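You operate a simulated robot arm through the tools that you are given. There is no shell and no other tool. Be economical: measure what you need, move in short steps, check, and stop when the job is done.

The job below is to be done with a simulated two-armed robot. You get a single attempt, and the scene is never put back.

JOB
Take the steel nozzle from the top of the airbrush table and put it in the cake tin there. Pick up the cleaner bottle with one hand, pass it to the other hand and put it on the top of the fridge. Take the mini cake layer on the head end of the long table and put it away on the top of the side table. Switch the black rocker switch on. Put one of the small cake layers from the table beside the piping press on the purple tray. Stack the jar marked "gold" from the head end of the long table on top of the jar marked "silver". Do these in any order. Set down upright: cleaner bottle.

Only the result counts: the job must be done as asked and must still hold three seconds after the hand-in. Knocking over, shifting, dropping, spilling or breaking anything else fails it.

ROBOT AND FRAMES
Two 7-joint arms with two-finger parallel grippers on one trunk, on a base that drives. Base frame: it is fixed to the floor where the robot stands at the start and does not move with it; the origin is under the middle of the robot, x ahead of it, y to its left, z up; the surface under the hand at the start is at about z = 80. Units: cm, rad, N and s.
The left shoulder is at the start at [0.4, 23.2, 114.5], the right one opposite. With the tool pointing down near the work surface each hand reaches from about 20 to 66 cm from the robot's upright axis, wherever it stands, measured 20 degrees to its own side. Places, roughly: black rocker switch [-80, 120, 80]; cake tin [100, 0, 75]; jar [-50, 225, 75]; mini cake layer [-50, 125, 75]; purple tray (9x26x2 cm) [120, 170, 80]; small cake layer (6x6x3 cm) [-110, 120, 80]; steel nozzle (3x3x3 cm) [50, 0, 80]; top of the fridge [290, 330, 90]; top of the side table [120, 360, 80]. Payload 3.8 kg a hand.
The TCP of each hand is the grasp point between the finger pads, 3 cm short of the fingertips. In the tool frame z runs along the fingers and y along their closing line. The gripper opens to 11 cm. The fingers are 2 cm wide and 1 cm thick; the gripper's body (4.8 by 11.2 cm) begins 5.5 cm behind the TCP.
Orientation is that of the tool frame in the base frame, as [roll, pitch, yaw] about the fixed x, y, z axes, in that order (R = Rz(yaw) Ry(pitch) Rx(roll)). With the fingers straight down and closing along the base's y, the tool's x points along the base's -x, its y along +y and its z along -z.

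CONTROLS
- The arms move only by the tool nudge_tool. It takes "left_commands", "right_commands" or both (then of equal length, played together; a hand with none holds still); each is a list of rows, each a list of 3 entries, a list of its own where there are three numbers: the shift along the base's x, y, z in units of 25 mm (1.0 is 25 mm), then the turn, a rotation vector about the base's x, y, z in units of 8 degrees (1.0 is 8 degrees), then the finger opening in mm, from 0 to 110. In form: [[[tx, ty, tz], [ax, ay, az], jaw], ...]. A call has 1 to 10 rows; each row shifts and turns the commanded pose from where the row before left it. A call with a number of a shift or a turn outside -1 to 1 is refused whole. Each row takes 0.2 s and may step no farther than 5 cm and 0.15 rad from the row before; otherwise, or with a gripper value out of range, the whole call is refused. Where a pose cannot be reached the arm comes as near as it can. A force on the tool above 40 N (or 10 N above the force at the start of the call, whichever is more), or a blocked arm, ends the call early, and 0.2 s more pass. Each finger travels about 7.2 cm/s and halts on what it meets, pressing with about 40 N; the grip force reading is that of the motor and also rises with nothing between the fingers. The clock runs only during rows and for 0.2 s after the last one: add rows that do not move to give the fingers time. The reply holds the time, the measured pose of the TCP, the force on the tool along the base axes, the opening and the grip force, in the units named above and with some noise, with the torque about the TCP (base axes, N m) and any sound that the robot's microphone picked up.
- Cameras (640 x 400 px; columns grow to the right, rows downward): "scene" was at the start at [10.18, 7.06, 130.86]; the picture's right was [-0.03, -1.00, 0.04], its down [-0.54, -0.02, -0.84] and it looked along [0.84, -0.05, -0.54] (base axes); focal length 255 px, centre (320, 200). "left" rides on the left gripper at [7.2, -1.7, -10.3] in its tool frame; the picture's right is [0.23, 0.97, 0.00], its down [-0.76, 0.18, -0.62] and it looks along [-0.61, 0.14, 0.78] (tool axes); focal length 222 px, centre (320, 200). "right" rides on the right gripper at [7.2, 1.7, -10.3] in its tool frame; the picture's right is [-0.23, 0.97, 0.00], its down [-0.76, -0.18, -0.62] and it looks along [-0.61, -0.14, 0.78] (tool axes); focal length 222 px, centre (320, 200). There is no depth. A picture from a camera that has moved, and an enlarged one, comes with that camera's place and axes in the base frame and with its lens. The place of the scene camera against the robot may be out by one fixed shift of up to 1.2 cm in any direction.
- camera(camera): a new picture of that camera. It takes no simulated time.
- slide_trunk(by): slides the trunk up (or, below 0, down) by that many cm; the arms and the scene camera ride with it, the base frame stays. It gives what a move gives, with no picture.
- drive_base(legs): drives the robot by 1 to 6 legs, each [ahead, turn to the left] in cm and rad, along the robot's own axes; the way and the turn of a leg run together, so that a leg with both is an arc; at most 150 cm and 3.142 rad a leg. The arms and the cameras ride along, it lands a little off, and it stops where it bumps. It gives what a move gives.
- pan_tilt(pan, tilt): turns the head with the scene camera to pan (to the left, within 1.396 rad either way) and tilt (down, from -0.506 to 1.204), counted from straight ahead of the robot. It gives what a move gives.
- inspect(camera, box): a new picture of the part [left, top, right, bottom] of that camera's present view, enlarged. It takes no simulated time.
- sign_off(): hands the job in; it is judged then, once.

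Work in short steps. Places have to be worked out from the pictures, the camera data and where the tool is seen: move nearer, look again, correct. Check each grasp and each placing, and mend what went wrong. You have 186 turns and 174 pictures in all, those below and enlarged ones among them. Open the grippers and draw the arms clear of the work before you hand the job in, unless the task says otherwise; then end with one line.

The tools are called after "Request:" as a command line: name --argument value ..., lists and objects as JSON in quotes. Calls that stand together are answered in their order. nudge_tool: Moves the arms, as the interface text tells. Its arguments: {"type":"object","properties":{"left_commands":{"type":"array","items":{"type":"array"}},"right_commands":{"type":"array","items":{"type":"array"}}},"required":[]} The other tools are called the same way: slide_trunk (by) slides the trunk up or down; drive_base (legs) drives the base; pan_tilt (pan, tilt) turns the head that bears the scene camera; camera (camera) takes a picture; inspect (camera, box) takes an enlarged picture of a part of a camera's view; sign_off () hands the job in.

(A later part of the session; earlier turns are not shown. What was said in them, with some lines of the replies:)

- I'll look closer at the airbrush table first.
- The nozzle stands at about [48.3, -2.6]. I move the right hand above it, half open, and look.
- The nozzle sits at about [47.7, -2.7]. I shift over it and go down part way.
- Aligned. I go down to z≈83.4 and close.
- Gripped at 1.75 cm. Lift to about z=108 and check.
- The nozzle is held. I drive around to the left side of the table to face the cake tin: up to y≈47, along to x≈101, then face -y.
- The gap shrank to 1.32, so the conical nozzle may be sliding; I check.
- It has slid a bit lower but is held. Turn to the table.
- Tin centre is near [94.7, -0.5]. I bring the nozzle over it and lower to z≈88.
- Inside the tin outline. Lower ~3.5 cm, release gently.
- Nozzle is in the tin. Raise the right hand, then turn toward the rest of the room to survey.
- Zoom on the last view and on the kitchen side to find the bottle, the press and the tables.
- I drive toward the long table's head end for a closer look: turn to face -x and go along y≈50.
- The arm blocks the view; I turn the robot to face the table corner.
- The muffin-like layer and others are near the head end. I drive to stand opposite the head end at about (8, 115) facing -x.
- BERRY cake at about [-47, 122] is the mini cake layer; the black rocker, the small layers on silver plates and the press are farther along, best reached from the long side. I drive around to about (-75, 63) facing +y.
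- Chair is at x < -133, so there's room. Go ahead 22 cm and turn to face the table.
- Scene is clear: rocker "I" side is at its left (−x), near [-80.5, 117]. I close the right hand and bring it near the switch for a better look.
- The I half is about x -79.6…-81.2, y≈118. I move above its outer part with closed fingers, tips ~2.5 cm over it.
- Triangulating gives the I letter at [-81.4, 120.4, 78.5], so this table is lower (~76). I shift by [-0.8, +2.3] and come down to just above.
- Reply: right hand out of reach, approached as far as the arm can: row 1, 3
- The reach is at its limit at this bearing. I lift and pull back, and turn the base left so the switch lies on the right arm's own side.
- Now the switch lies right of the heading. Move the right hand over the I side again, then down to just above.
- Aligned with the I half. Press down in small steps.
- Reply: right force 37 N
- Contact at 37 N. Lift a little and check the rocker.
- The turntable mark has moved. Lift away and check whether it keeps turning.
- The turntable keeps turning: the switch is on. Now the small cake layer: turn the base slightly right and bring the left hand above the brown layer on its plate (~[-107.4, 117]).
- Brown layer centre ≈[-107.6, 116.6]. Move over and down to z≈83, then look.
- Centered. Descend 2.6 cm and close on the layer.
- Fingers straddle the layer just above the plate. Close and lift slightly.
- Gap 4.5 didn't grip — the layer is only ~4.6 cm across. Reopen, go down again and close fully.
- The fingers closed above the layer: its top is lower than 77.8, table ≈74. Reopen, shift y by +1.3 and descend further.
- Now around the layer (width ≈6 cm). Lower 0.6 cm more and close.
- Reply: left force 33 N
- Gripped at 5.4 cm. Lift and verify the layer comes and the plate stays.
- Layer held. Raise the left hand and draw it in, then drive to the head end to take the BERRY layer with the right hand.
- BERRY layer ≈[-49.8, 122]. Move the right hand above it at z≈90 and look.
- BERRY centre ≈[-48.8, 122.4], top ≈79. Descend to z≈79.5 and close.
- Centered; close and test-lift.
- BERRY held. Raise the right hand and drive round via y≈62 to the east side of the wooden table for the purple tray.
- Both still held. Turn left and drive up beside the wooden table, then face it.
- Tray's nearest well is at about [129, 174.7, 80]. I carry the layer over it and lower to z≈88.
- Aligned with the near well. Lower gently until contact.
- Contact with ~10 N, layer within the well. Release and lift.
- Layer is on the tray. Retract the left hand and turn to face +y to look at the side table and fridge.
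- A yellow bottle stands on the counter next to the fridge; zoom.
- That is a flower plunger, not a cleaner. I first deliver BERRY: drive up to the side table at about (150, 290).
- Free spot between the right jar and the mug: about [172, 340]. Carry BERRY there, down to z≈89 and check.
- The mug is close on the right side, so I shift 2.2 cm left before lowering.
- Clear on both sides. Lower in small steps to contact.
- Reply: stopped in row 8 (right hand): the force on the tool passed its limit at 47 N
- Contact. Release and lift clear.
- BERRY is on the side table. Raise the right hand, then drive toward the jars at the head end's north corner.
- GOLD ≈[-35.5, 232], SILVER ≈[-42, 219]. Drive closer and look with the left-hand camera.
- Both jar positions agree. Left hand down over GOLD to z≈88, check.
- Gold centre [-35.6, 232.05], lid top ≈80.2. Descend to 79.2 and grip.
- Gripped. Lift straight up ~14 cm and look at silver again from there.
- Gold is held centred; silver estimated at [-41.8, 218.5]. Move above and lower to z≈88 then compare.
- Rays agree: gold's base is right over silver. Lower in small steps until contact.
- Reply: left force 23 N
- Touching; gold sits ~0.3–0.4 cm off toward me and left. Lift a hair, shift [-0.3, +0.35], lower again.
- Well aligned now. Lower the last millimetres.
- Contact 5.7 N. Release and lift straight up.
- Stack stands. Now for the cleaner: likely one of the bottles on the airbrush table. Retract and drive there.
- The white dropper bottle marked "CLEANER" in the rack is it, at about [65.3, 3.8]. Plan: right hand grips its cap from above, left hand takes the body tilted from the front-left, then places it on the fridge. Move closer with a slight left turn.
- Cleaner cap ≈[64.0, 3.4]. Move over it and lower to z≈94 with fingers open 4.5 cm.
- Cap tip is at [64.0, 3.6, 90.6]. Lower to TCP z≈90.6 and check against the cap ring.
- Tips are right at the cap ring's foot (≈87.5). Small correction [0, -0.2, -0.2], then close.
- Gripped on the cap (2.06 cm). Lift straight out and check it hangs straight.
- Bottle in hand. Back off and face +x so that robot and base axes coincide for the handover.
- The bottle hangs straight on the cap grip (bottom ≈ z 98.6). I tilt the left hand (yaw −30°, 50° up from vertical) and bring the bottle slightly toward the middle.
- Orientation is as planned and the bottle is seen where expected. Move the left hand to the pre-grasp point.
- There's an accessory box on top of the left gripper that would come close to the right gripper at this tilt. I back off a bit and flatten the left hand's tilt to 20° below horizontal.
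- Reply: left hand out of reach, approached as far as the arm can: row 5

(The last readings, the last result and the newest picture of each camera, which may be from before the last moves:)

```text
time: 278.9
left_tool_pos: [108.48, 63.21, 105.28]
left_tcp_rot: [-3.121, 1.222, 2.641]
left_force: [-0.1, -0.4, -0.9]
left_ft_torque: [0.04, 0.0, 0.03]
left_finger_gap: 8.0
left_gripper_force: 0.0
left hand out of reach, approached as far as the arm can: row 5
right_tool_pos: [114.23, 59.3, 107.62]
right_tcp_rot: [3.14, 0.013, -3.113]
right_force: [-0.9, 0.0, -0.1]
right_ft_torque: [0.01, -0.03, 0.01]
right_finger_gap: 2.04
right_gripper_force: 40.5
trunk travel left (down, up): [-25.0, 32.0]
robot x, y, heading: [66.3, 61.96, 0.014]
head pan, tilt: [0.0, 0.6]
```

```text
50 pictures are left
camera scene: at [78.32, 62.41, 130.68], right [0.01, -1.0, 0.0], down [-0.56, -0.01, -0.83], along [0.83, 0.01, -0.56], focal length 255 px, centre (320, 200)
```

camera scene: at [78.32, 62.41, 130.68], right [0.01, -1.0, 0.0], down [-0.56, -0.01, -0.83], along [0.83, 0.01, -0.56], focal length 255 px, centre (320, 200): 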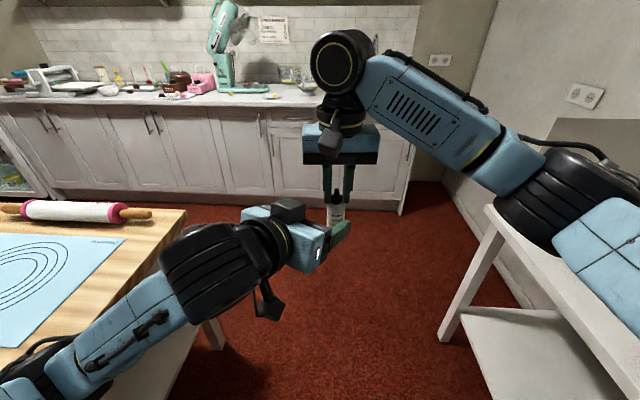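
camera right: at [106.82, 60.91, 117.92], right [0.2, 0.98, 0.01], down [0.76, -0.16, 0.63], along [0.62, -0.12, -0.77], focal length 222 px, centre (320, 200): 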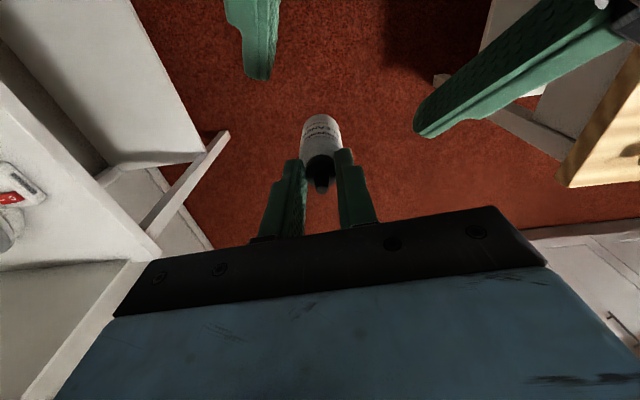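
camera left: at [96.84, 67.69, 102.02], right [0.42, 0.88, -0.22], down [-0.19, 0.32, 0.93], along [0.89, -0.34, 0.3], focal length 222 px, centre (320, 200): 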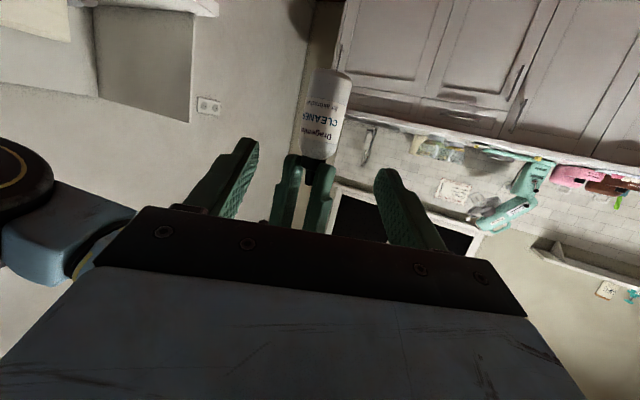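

Good pose; aim is ~0.5 cm high. Advance along the approach with a small correction (fingers open 8 cm).

Request:
nudge_tool --left_commands '[[[0, -0.16, -0.2], [0, 0, 0], 70], [[0.42, -0.24, -0.18], [0, 0, 0], 70], [[0.42, -0.24, -0.18], [0, 0, 0], 70], [[0.42, -0.24, -0.18], [0, 0, 0], 70], [[0.42, -0.24, -0.18], [0, 0, 0], 70], [[0, 0, 0], [0, 0, 0], 70]]'

Request:
camera --camera "left"

Request:
inspect --camera "scene" --box '[250, 110, 410, 250]'

```text
time: 280.3
left_tool_pos: [112.38, 60.35, 102.96]
left_tcp_rot: [-3.12, 1.222, 2.642]
left_force: [0.4, 0.5, 0.4]
left_ft_torque: [0.0, 0.0, 0.03]
left_finger_gap: 6.97
left_gripper_force: 0.1
right_tool_pos: [114.3, 59.33, 107.67]
right_tcp_rot: [3.139, 0.013, -3.113]
right_force: [0.1, -0.8, -0.3]
right_ft_torque: [-0.04, 0.02, 0.04]
right_finger_gap: 2.04
right_gripper_force: 39.8
trunk travel left (down, up): [-25.0, 32.0]
robot x, y, heading: [66.5, 61.76, 0.003]
head pan, tilt: [0.0, 0.6]
```

```text
49 pictures are left
camera left: at [100.76, 64.74, 99.75], right [0.42, 0.88, -0.22], down [-0.19, 0.32, 0.93], along [0.89, -0.34, 0.3], focal length 222 px, centre (320, 200)
```

left: 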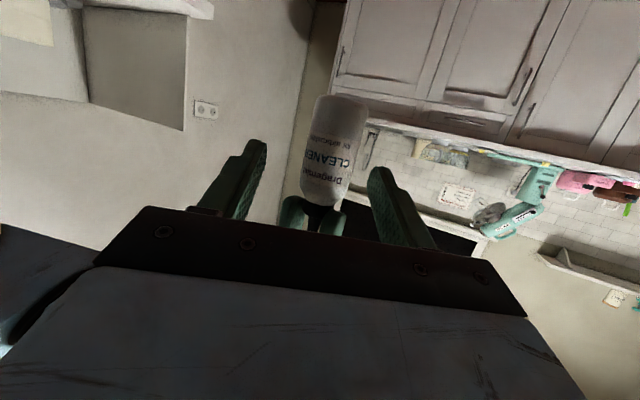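

```text
2.86 times, centred on (330, 180) of scene
camera zoom: at [78.32, 62.41, 130.68], right [0.01, -1.0, 0.0], down [-0.56, -0.01, -0.83], along [0.83, 0.01, -0.56], focal length 730 px, centre (291, 257)
```

zoom: 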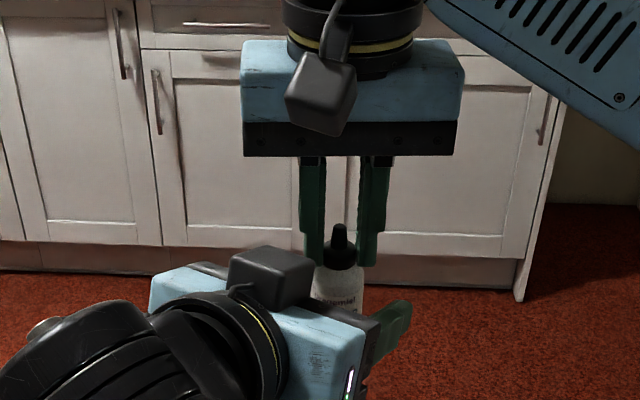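

Aligned on the axis. Final advance 1.6 cm, then close the left fingers on the body.

Request:
nudge_tool --left_commands '[[[0.26, -0.15, -0.11], [0, 0, 0], 70], [[0.26, -0.15, -0.11], [0, 0, 0], 70], [[0, 0, 0], [0, 0, 0], 50], [[0, 0, 0], [0, 0, 0], 36], [[0, 0, 0], [0, 0, 0], 25], [[0, 0, 0], [0, 0, 0], 20], [[0, 0, 0], [0, 0, 0], 20]]'

Request:
camera --camera "left"

```text
time: 281.9
left_tool_pos: [113.72, 59.72, 102.55]
left_tcp_rot: [-3.125, 1.22, 2.645]
left_force: [16.9, 18.3, -3.0]
left_ft_torque: [-0.28, -0.05, 0.31]
left_finger_gap: 3.16
left_gripper_force: 39.9
right_tool_pos: [114.23, 59.38, 107.61]
right_tcp_rot: [-3.14, 0.008, -3.114]
right_force: [-16.3, -17.8, 3.6]
right_ft_torque: [-0.61, 0.96, -0.17]
right_finger_gap: 2.04
right_gripper_force: 39.8
trunk travel left (down, up): [-25.0, 32.0]
robot x, y, heading: [66.37, 61.83, 0.012]
head pan, tilt: [0.0, 0.6]
```

```text
47 pictures are left
camera left: at [102.27, 64.16, 99.29], right [0.41, 0.89, -0.22], down [-0.19, 0.32, 0.93], along [0.89, -0.34, 0.3], focal length 222 px, centre (320, 200)
```

left: 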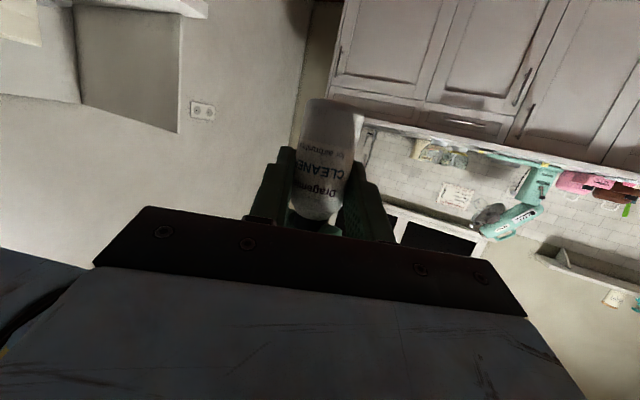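

Both hands hold it with ~25 N of cross load. Ease the left hand along that force.

Request:
nudge_tool --left_commands '[[[0.06, 0.07, 0], [0, 0, 0], 20], [[0, 0, 0], [0, 0, 0], 20]]'

```text
time: 282.5
left_tool_pos: [113.89, 59.79, 102.43]
left_tcp_rot: [-3.123, 1.223, 2.641]
left_force: [13.9, 17.2, -1.6]
left_ft_torque: [-0.2, -0.18, 0.24]
left_finger_gap: 3.18
left_gripper_force: 40.2
right_tool_pos: [114.24, 59.28, 107.56]
right_tcp_rot: [-3.14, 0.01, -3.114]
right_force: [-13.5, -16.9, 2.1]
right_ft_torque: [-0.63, 0.82, -0.11]
right_finger_gap: 2.01
right_gripper_force: 39.9
trunk travel left (down, up): [-25.0, 32.0]
robot x, y, heading: [66.28, 61.98, 0.003]
head pan, tilt: [0.0, 0.6]
```

Request:
nudge_tool --left_commands '[[[0.08, 0.12, 0], [0, 0, 0], 20], [[0.06, 0.12, 0], [0, 0, 0], 20], [[0, 0, 0], [0, 0, 0], 20]]'

```text
time: 283.3
left_tool_pos: [114.1, 60.1, 102.68]
left_tcp_rot: [-3.108, 1.222, 2.641]
left_force: [-9.1, -4.9, 1.3]
left_ft_torque: [0.15, -0.12, -0.11]
left_finger_gap: 3.17
left_gripper_force: 39.7
right_tool_pos: [114.33, 59.55, 107.64]
right_tcp_rot: [3.135, 0.018, -3.112]
right_force: [9.0, 4.2, -0.7]
right_ft_torque: [0.11, -0.33, 0.03]
right_finger_gap: 2.03
right_gripper_force: 39.5
trunk travel left (down, up): [-25.0, 32.0]
robot x, y, heading: [66.33, 61.79, 0.014]
head pan, tilt: [0.0, 0.6]
```

Load is down. Take back a touch, then open the right hand and lift it straight off.

Request:
nudge_tool --left_commands '[[[-0.04, -0.03, 0], [0, 0, 0], 20], [[0, 0, 0], [0, 0, 0], 20], [[0, 0, 0], [0, 0, 0], 20], [[0, 0, 0], [0, 0, 0], 20], [[0, 0, 0], [0, 0, 0], 20], [[0, 0, 0], [0, 0, 0], 20], [[0, 0, 0], [0, 0, 0], 20], [[0, 0, 0], [0, 0, 0], 20]]' --right_commands '[[[0, 0, 0], [0, 0, 0], 10], [[0, 0, 0], [0, 0, 0], 30], [[0, 0, 0], [0, 0, 0], 45], [[0, 0, 0.4], [0, 0, 0], 45], [[0, 0, 1], [0, 0, 0], 45], [[0, 0, 1], [0, 0, 0], 45], [[0, 0, 1], [0, 0, 0], 45], [[0, -0.5, 1], [0, 0, 0], 45]]'

Request:
camera --camera "scene"

Request:
camera --camera "left"

```text
time: 285.1
left_tool_pos: [114.03, 60.27, 102.47]
left_tcp_rot: [-3.12, 1.221, 2.641]
left_force: [0.4, -0.4, -0.2]
left_ft_torque: [0.0, -0.04, -0.01]
left_finger_gap: 3.14
left_gripper_force: 40.4
right_tool_pos: [114.47, 58.01, 118.78]
right_tcp_rot: [3.138, 0.012, -3.112]
right_force: [-0.9, 0.5, -0.2]
right_ft_torque: [0.03, -0.03, 0.0]
right_finger_gap: 4.48
right_gripper_force: 0.0
trunk travel left (down, up): [-25.0, 32.0]
robot x, y, heading: [66.35, 61.69, 0.01]
head pan, tilt: [0.0, 0.6]
```

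```text
46 pictures are left
camera scene: at [78.29, 62.36, 130.68], right [0.01, -1.0, 0.0], down [-0.56, -0.01, -0.83], along [0.83, 0.01, -0.56], focal length 255 px, centre (320, 200)
```

scene: 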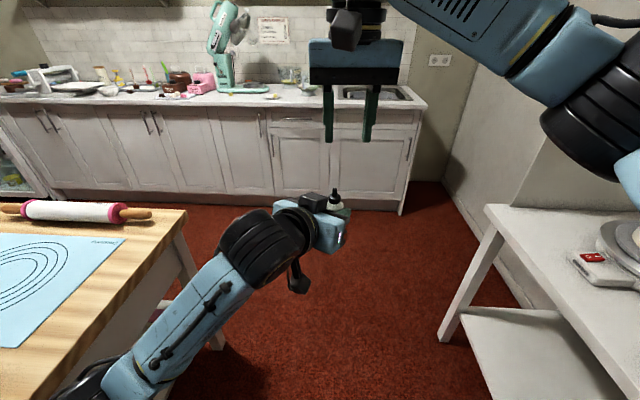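

```text
45 pictures are left
camera left: at [102.53, 64.71, 99.28], right [0.42, 0.88, -0.22], down [-0.19, 0.32, 0.93], along [0.89, -0.34, 0.3], focal length 222 px, centre (320, 200)
```

left: 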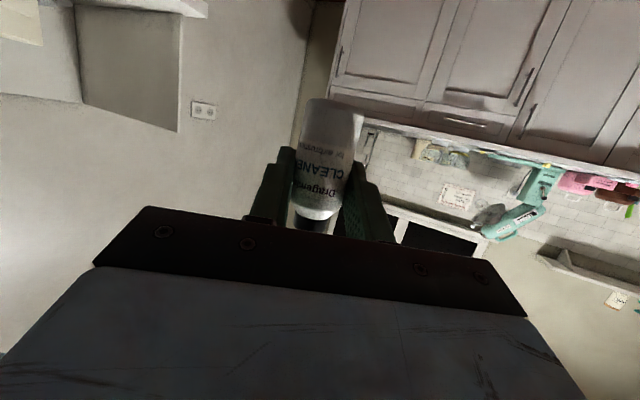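

The left hand holds the bottle upright and free. I raise the trunk 8 cm for clearance and drive toward the fridge.

Request:
slide_trunk --by 8

Request:
drive_base --legs '[[121, 0], [0, 1.561], [130, 0], [60, 0]]'

Request:
camera --camera "scene"

```text
time: 286.3
left_tool_pos: [114.24, 60.23, 110.47]
left_tcp_rot: [-3.119, 1.22, 2.641]
left_force: [-0.4, -0.1, -1.1]
left_ft_torque: [0.02, -0.02, 0.01]
left_finger_gap: 3.15
left_gripper_force: 39.5
right_tool_pos: [114.54, 58.15, 126.73]
right_tcp_rot: [3.14, 0.013, -3.114]
right_force: [0.2, 0.5, 0.0]
right_ft_torque: [-0.04, -0.02, -0.01]
right_finger_gap: 4.51
right_gripper_force: 0.1
trunk travel left (down, up): [-33.0, 24.0]
robot x, y, heading: [66.36, 62.15, 0.011]
head pan, tilt: [0.0, 0.6]
```

```text
time: 305.5
left_tool_pos: [190.47, 304.83, 110.58]
left_tcp_rot: [-3.119, 1.219, -2.097]
left_force: [0.2, 0.4, 0.0]
left_ft_torque: [0.01, 0.02, 0.01]
left_finger_gap: 3.18
left_gripper_force: 39.7
right_tool_pos: [192.58, 305.04, 126.71]
right_tcp_rot: [3.14, 0.012, -1.571]
right_force: [-0.6, -0.5, 0.0]
right_ft_torque: [-0.01, -0.03, 0.0]
right_finger_gap: 4.47
right_gripper_force: 0.2
trunk travel left (down, up): [-33.0, 24.0]
robot x, y, heading: [187.41, 257.08, 1.557]
head pan, tilt: [0.0, 0.6]
```

```text
44 pictures are left
camera scene: at [188.73, 268.48, 138.68], right [1.0, -0.02, 0.0], down [-0.01, -0.57, -0.82], along [0.02, 0.82, -0.57], focal length 255 px, centre (320, 200)
```

scene: 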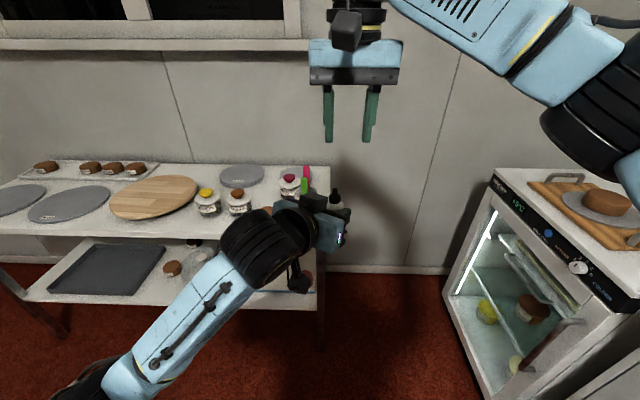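

Fridge top spans roughly x>258, y 297–358. Move to about (212, 303) and face it.

Request:
drive_base --legs '[[0, -0.467], [52, 0], [0, -1.09]]'

Request:
camera --camera "scene"

Request:
camera --camera "right"

```text
time: 312.6
left_tool_pos: [260.64, 302.66, 110.46]
left_tcp_rot: [-3.12, 1.219, 2.631]
left_force: [0.2, -0.2, -0.2]
left_ft_torque: [0.02, 0.04, -0.03]
left_finger_gap: 3.18
left_gripper_force: 39.5
right_tool_pos: [260.97, 300.51, 126.68]
right_tcp_rot: [3.138, 0.012, -3.122]
right_force: [0.4, -0.2, 0.0]
right_ft_torque: [0.01, -0.02, 0.03]
right_finger_gap: 4.49
right_gripper_force: 0.1
trunk travel left (down, up): [-33.0, 24.0]
robot x, y, heading: [212.36, 304.61, -0.001]
head pan, tilt: [0.0, 0.6]
```

```text
43 pictures are left
camera scene: at [224.87, 305.09, 138.68], right [0.0, -1.0, 0.0], down [-0.56, 0.0, -0.83], along [0.83, 0.0, -0.56], focal length 255 px, centre (320, 200)
```

scene: 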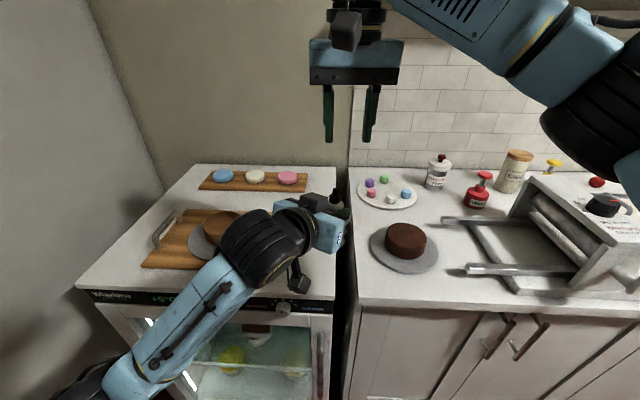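

```text
42 pictures are left
camera right: at [253.48, 302.05, 137.0], right [0.21, 0.98, 0.01], down [0.76, -0.17, 0.63], along [0.62, -0.13, -0.77], focal length 222 px, centre (320, 200)
```

right: 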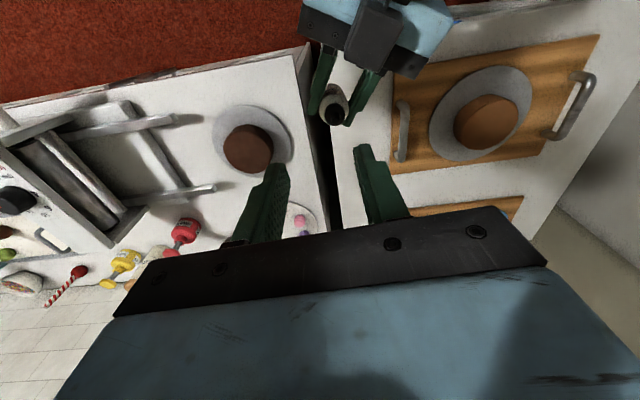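

The free strip on the fridge is y≈300–313 right of the board; front edge x≈261. I yaw the left hand to point straight ahead, move the right hand away, and check.

Request:
nudge_tool --left_commands '[[[0, 0, 0], [0, 0, 0], 20], [[0, 0, 0], [0, 0, 0], 20], [[0, 0, 0], [0, 0, 0.9], 20], [[0, 0, 0], [0, 0, 0.9], 20], [[0, 0, 0], [0, 0, 0.9], 20], [[0, 0, 0], [0, 0, 0.95], 20], [[0, 0.5, 0], [0, 0, 0], 20], [[0, 0.5, 0], [0, 0, 0], 20]]' --right_commands '[[[-0.6, -0.8, 0], [0, 0, 0], 45], [[-0.6, -0.8, 0], [0, 0, 0], 45], [[-0.6, -0.8, 0], [0, 0, 0], 45], [[-0.6, -0.8, 0], [0, 0, 0], 45], [[-0.6, -0.8, 0], [0, 0, 0], 45], [[0, 0, 0], [0, 0, 0], 45], [[0, 0, 0], [0, 0, 0], 45], [[0, 0, 0], [0, 0, 0], 45]]'

Request:
drive_base --legs '[[5, 0]]'

Request:
camera --camera "scene"

Request:
camera --camera "left"

Request:
camera --camera "right"

```text
time: 314.4
left_tool_pos: [260.84, 305.17, 110.51]
left_tcp_rot: [-3.119, 1.222, -3.14]
left_force: [-0.2, 1.1, -0.5]
left_ft_torque: [0.03, 0.0, -0.01]
left_finger_gap: 3.17
left_gripper_force: 40.1
right_tool_pos: [253.38, 290.51, 126.78]
right_tcp_rot: [3.14, 0.012, -3.123]
right_force: [-0.3, -0.4, 0.1]
right_ft_torque: [-0.04, -0.01, 0.02]
right_finger_gap: 4.49
right_gripper_force: 0.0
trunk travel left (down, up): [-33.0, 24.0]
robot x, y, heading: [212.78, 304.77, 0.002]
head pan, tilt: [0.0, 0.6]
```

```text
time: 315.4
left_tool_pos: [265.76, 304.97, 110.49]
left_tcp_rot: [-3.118, 1.221, 3.14]
left_force: [0.3, 1.1, -1.1]
left_ft_torque: [0.02, -0.02, -0.03]
left_finger_gap: 3.19
left_gripper_force: 39.8
right_tool_pos: [258.59, 290.58, 126.64]
right_tcp_rot: [3.14, 0.012, -3.122]
right_force: [0.6, -0.3, -0.6]
right_ft_torque: [0.03, 0.04, -0.01]
right_finger_gap: 4.49
right_gripper_force: 0.1
trunk travel left (down, up): [-33.0, 24.0]
robot x, y, heading: [218.11, 305.01, -0.004]
head pan, tilt: [0.0, 0.6]
```

```text
41 pictures are left
camera scene: at [230.01, 305.11, 138.66], right [0.0, -1.0, 0.0], down [-0.57, 0.0, -0.82], along [0.82, 0.0, -0.57], focal length 255 px, centre (320, 200)
```

scene: 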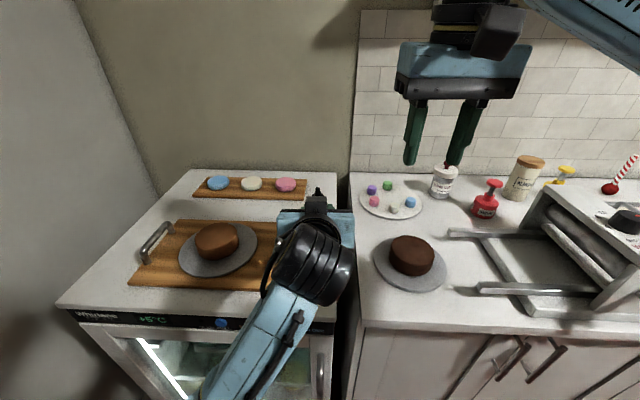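

```text
40 pictures are left
camera left: at [253.43, 303.51, 107.21], right [-0.06, 0.97, -0.22], down [-0.32, 0.19, 0.93], along [0.95, 0.12, 0.3], focal length 222 px, centre (320, 200)
```

left: 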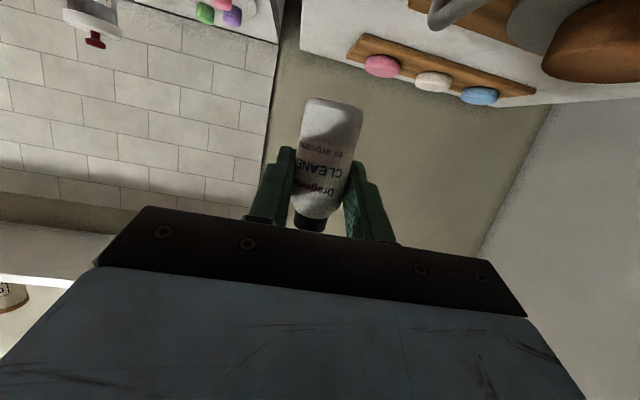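

```text
39 pictures are left
camera right: at [251.09, 292.15, 136.95], right [0.21, 0.98, 0.01], down [0.76, -0.17, 0.63], along [0.62, -0.13, -0.78], focal length 222 px, centre (320, 200)
```

right: 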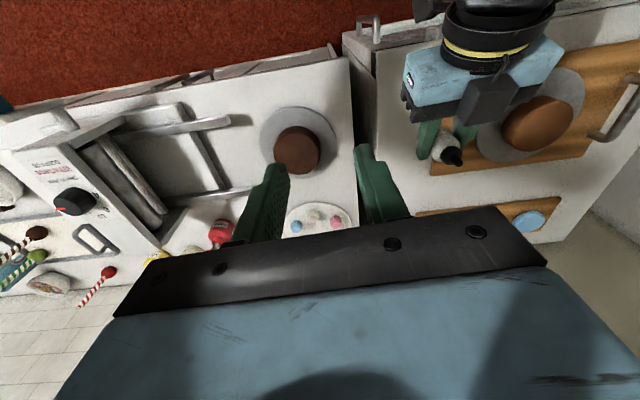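

Position is good; shift 2 cm left (y≈307) and lower the trunk 12 cm.

Request:
nudge_tool --left_commands '[[[0, 0.4, 0], [0, 0, 0], 20], [[0, 0.4, 0], [0, 0, 0], 20]]'

Request:
slide_trunk --by -12

Request:
camera --camera "scene"

Request:
camera --camera "right"

Request:
camera --camera "left"

```text
time: 316.0
left_tool_pos: [265.77, 307.09, 110.55]
left_tcp_rot: [-3.119, 1.219, 3.139]
left_force: [-0.4, 0.1, -0.6]
left_ft_torque: [0.02, 0.02, 0.01]
left_finger_gap: 3.16
left_gripper_force: 40.2
right_tool_pos: [258.34, 290.55, 126.73]
right_tcp_rot: [3.139, 0.014, -3.123]
right_force: [0.2, -0.2, -0.7]
right_ft_torque: [0.03, 0.01, 0.05]
right_finger_gap: 4.5
right_gripper_force: 0.1
trunk travel left (down, up): [-33.0, 24.0]
robot x, y, heading: [217.84, 304.6, -0.005]
head pan, tilt: [0.0, 0.6]
```

```text
time: 317.5
left_tool_pos: [265.69, 307.16, 98.49]
left_tcp_rot: [-3.119, 1.222, 3.14]
left_force: [0.0, 0.2, -0.7]
left_ft_torque: [0.0, 0.01, 0.01]
left_finger_gap: 3.15
left_gripper_force: 39.7
right_tool_pos: [258.41, 290.63, 114.72]
right_tcp_rot: [3.139, 0.012, -3.122]
right_force: [-0.2, 0.2, 0.4]
right_ft_torque: [0.0, 0.02, -0.03]
right_finger_gap: 4.49
right_gripper_force: 0.0
trunk travel left (down, up): [-21.0, 36.0]
robot x, y, heading: [217.65, 304.47, -0.002]
head pan, tilt: [0.0, 0.6]
```

```text
38 pictures are left
camera scene: at [229.82, 305.12, 126.69], right [0.0, -1.0, 0.0], down [-0.56, 0.0, -0.83], along [0.83, 0.0, -0.56], focal length 255 px, centre (320, 200)
```

scene: 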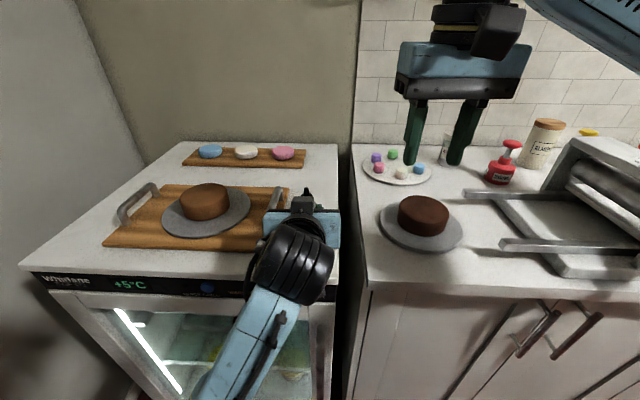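

```text
37 pictures are left
camera right: at [250.9, 292.15, 125.02], right [0.21, 0.98, 0.01], down [0.76, -0.17, 0.63], along [0.62, -0.13, -0.77], focal length 222 px, centre (320, 200)
```

right: 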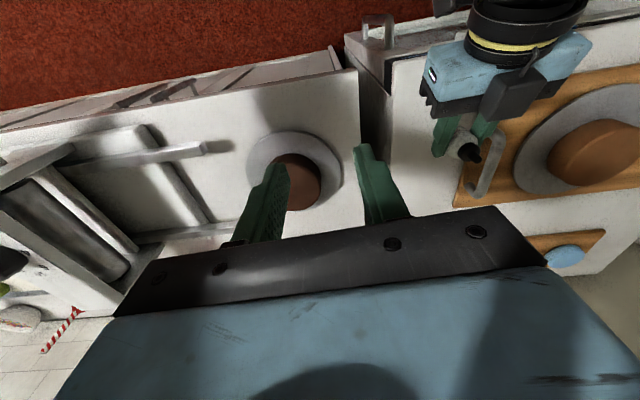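

```text
36 pictures are left
camera left: at [253.29, 305.53, 95.27], right [-0.06, 0.97, -0.22], down [-0.32, 0.19, 0.93], along [0.95, 0.12, 0.3], focal length 222 px, centre (320, 200)
```

left: 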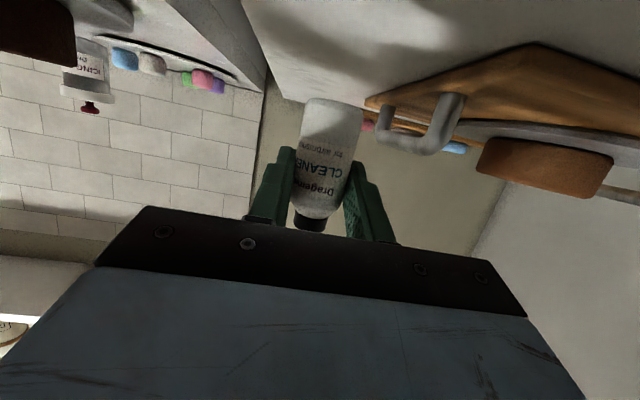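

Handle of the board is ~2–3 cm beyond the left finger. Shift 0.7 cm right and lower, then feel for contact.

Request:
nudge_tool --left_commands '[[[0, -0.28, 0], [0, 0, 0], 20], [[0, 0, -0.5], [0, 0, 0], 20], [[0, 0, -0.5], [0, 0, 0], 20], [[0, 0, -0.3], [0, 0, 0], 20], [[0, 0, 0], [0, 0, 0], 20]]'

Request:
camera --camera "left"

Request:
inspect --camera "right" --box '[380, 40, 560, 220]'

```text
time: 318.7
left_tool_pos: [265.75, 306.41, 95.18]
left_tcp_rot: [-3.12, 1.22, 3.14]
left_force: [-0.2, -0.5, -0.8]
left_ft_torque: [-0.01, 0.01, 0.01]
left_finger_gap: 3.19
left_gripper_force: 40.1
right_tool_pos: [258.36, 290.67, 114.77]
right_tcp_rot: [3.14, 0.011, -3.122]
right_force: [-0.6, -0.6, -0.4]
right_ft_torque: [0.03, -0.01, -0.02]
right_finger_gap: 4.5
right_gripper_force: 0.1
trunk travel left (down, up): [-21.0, 36.0]
robot x, y, heading: [217.54, 304.9, -0.002]
head pan, tilt: [0.0, 0.6]
```

```text
35 pictures are left
camera left: at [253.29, 304.87, 91.91], right [-0.06, 0.97, -0.22], down [-0.32, 0.19, 0.93], along [0.95, 0.12, 0.3], focal length 222 px, centre (320, 200)
```

left: 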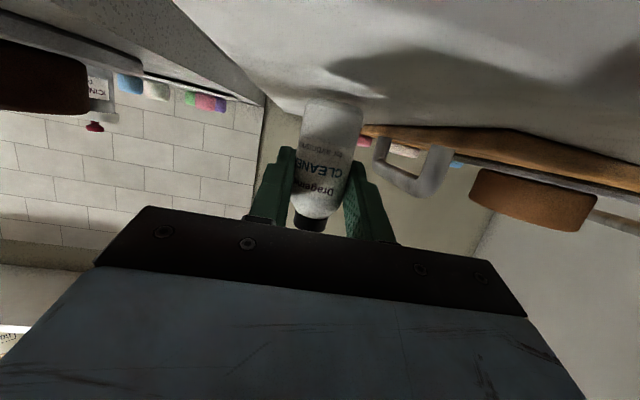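

```text
2.22 times, centred on (470, 130) of right
camera zoom: at [250.91, 292.15, 125.0], right [0.21, 0.98, 0.01], down [0.76, -0.17, 0.63], along [0.62, -0.13, -0.77], focal length 494 px, centre (-13, 356)
```

zoom: 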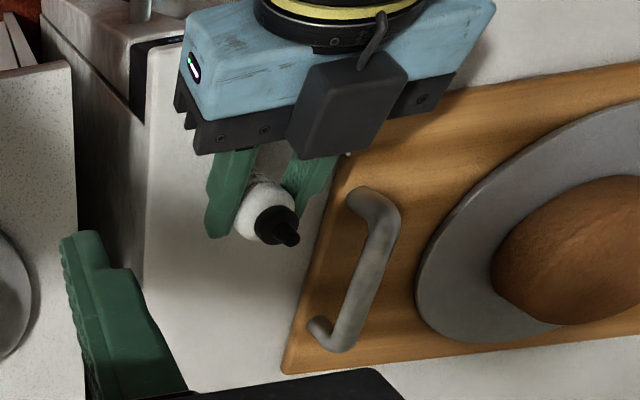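

Close to the surface (base ≈91.3). Lower in 2.5 mm steps.

Request:
nudge_tool --left_commands '[[[0, 0, -0.12], [0, 0, 0], 20], [[0, 0, -0.12], [0, 0, 0], 20], [[0, 0, -0.1], [0, 0, 0], 20], [[0, 0, -0.1], [0, 0, 0], 20], [[0, 0, 0], [0, 0, 0], 20]]'

```text
time: 319.9
left_tool_pos: [265.53, 306.36, 94.69]
left_tcp_rot: [-3.109, 1.236, -3.133]
left_force: [1.4, 3.8, 31.4]
left_ft_torque: [0.26, -0.2, -0.03]
left_finger_gap: 3.2
left_gripper_force: 40.3
right_tool_pos: [258.32, 290.54, 114.77]
right_tcp_rot: [3.139, 0.014, -3.121]
right_force: [-0.1, 0.8, -0.8]
right_ft_torque: [0.0, 0.02, 0.01]
right_finger_gap: 4.48
right_gripper_force: 0.0
trunk travel left (down, up): [-21.0, 36.0]
robot x, y, heading: [218.15, 304.59, -0.008]
head pan, tilt: [0.0, 0.6]
```

Contact force passes through the bottle (torque matches 0.66 cm ahead). Ease up to a few newtons.

Request:
nudge_tool --left_commands '[[[0, 0, 0.16], [0, 0, 0], 20], [[0, 0, 0], [0, 0, 0], 20]]'

Request:
inspect --camera "right" --box '[380, 40, 560, 220]'

```text
time: 320.5
left_tool_pos: [265.59, 306.41, 94.7]
left_tcp_rot: [-3.117, 1.224, 3.141]
left_force: [4.8, 1.0, 17.4]
left_ft_torque: [0.05, -0.41, 0.0]
left_finger_gap: 3.18
left_gripper_force: 39.4
right_tool_pos: [258.42, 290.5, 114.75]
right_tcp_rot: [3.139, 0.016, -3.122]
right_force: [0.0, -0.2, 0.1]
right_ft_torque: [0.02, 0.0, 0.0]
right_finger_gap: 4.5
right_gripper_force: 0.0
trunk travel left (down, up): [-21.0, 36.0]
robot x, y, heading: [217.87, 304.73, 0.002]
head pan, tilt: [0.0, 0.6]
```

```text
2.22 times, centred on (470, 130) of right
camera zoom: at [250.84, 292.15, 125.02], right [0.21, 0.98, 0.01], down [0.76, -0.17, 0.63], along [0.62, -0.13, -0.77], focal length 494 px, centre (-13, 356)
```

zoom: 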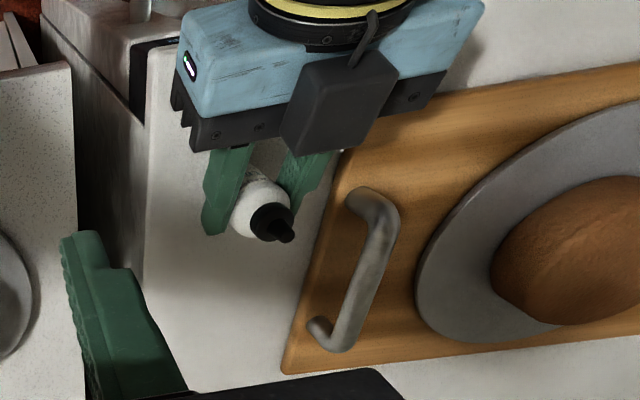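

Release gently and withdraw straight back along the fingers.

Request:
nudge_tool --left_commands '[[[0, 0, 0.06], [0, 0, 0], 20], [[0, 0, 0], [0, 0, 0], 34], [[0, 0, 0], [0, 0, 0], 42], [[0, 0, 0], [0, 0, 0], 50], [[0, 0, 0], [0, 0, 0], 54]]'

Request:
inspect --camera "right" --box '[380, 40, 560, 220]'

```text
time: 321.7
left_tool_pos: [265.7, 306.44, 94.79]
left_tcp_rot: [-3.12, 1.219, 3.14]
left_force: [0.4, -0.6, -0.2]
left_ft_torque: [0.05, 0.03, -0.05]
left_finger_gap: 5.37
left_gripper_force: 0.1
right_tool_pos: [258.4, 290.52, 114.77]
right_tcp_rot: [3.139, 0.012, -3.124]
right_force: [-0.2, 0.9, 0.7]
right_ft_torque: [0.01, 0.02, 0.02]
right_finger_gap: 4.49
right_gripper_force: 0.1
trunk travel left (down, up): [-21.0, 36.0]
robot x, y, heading: [217.63, 304.48, -0.002]
head pan, tilt: [0.0, 0.6]
```

```text
2.22 times, centred on (470, 130) of right
camera zoom: at [250.91, 292.15, 125.0], right [0.21, 0.98, 0.01], down [0.76, -0.17, 0.63], along [0.62, -0.13, -0.77], focal length 494 px, centre (-13, 356)
```

zoom: 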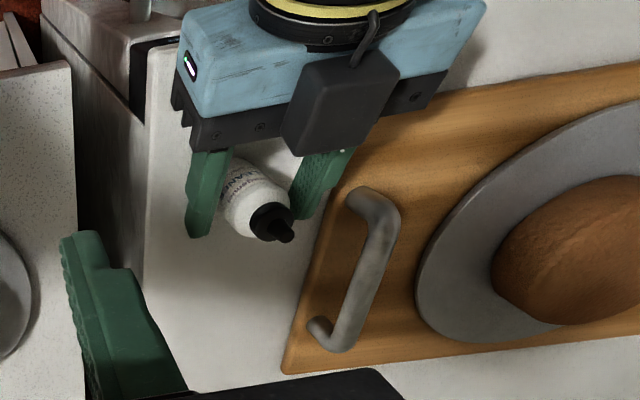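

Bottle stands free. Withdraw the left hand backward and slightly up.

Request:
nudge_tool --left_commands '[[[-0.38, 0, 0.14], [0, 0, 0], 54], [[-0.75, 0, 0.27], [0, 0, 0], 54], [[-0.75, 0, 0.27], [0, 0, 0], 54], [[-0.75, 0, 0.27], [0, 0, 0], 54], [[-0.75, 0, 0.27], [0, 0, 0], 54], [[-0.75, 0, 0.27], [0, 0, 0], 54]]'

Request:
inspect --camera "right" --box '[380, 40, 560, 220]'

Request:
camera --camera "left"

```text
time: 323.3
left_tool_pos: [256.7, 307.57, 101.15]
left_tcp_rot: [2.996, 1.317, 2.994]
left_force: [0.5, 0.6, 0.3]
left_ft_torque: [-0.01, -0.04, 0.0]
left_finger_gap: 5.41
left_gripper_force: 0.1
right_tool_pos: [258.31, 290.47, 114.81]
right_tcp_rot: [3.14, 0.012, -3.124]
right_force: [0.0, -0.4, 1.3]
right_ft_torque: [-0.01, 0.0, 0.0]
right_finger_gap: 4.49
right_gripper_force: 0.1
trunk travel left (down, up): [-21.0, 36.0]
robot x, y, heading: [217.78, 304.64, -0.004]
head pan, tilt: [0.0, 0.6]
stopped in row 6 (left hand): the arm was blocked; the commanded pose is now the measured one
```

```text
2.22 times, centred on (470, 130) of right
camera zoom: at [250.92, 292.16, 124.99], right [0.21, 0.98, 0.0], down [0.76, -0.17, 0.63], along [0.62, -0.13, -0.77], focal length 494 px, centre (-13, 356)
```

zoom: 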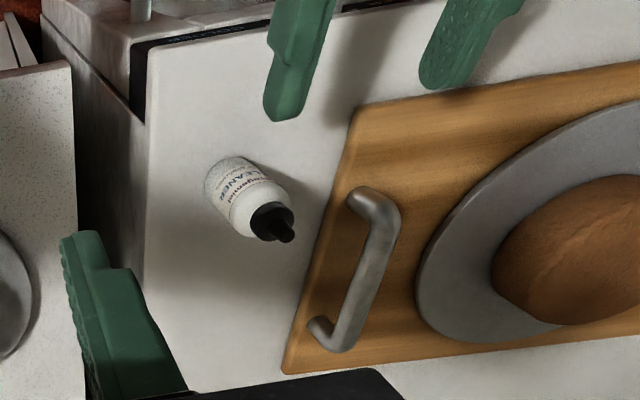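

```text
30 pictures are left
camera left: at [244.78, 305.94, 96.62], right [-0.05, 0.98, -0.18], down [-0.41, 0.15, 0.9], along [0.91, 0.12, 0.4], focal length 222 px, centre (320, 200)
```

left: 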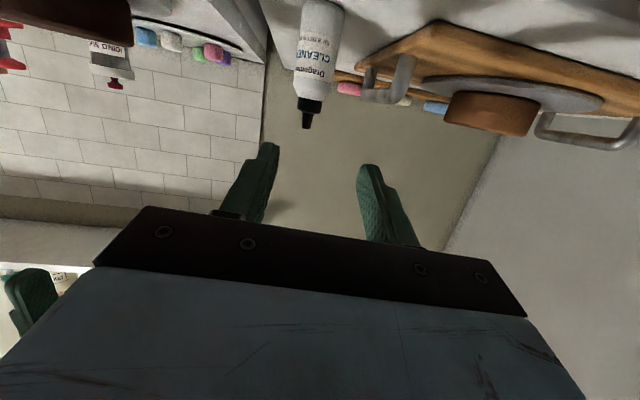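

The cleaner stands upright on the fridge. The left arm hit a joint limit, so I clear by backing the base 12 cm.

Request:
drive_base --legs '[[-12, 0]]'

Request:
camera --camera "scene"

```text
time: 324.5
left_tool_pos: [244.77, 307.66, 101.06]
left_tcp_rot: [2.995, 1.319, 2.996]
left_force: [0.3, -0.7, -0.1]
left_ft_torque: [-0.03, -0.02, 0.01]
left_finger_gap: 5.38
left_gripper_force: 0.0
right_tool_pos: [246.59, 290.71, 114.59]
right_tcp_rot: [3.14, 0.014, -3.122]
right_force: [-0.3, 0.0, 0.3]
right_ft_torque: [-0.02, -0.01, -0.01]
right_finger_gap: 4.52
right_gripper_force: 0.1
trunk travel left (down, up): [-21.0, 36.0]
robot x, y, heading: [205.8, 304.61, -0.001]
head pan, tilt: [0.0, 0.6]
```

```text
29 pictures are left
camera scene: at [217.81, 305.13, 126.69], right [0.0, -1.0, 0.0], down [-0.56, 0.0, -0.83], along [0.83, 0.0, -0.56], focal length 255 px, centre (320, 200)
```

scene: 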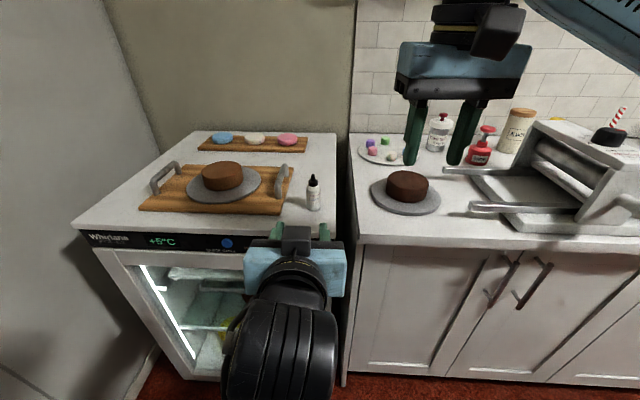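

The bottle stands upright on the fridge top, both grippers are open and clear, and all the other placings were checked when made. I hand the job in.

Request:
sign_off

```text
The job is handed in.
```

All six tasks are done and handed in: nozzle in the tin, cleaner bottle passed from right to left hand and upright on the fridge, "BERRY" layer on the side table, black rocker on, a brown cake layer on the purple tray, and gold stacked on silver.
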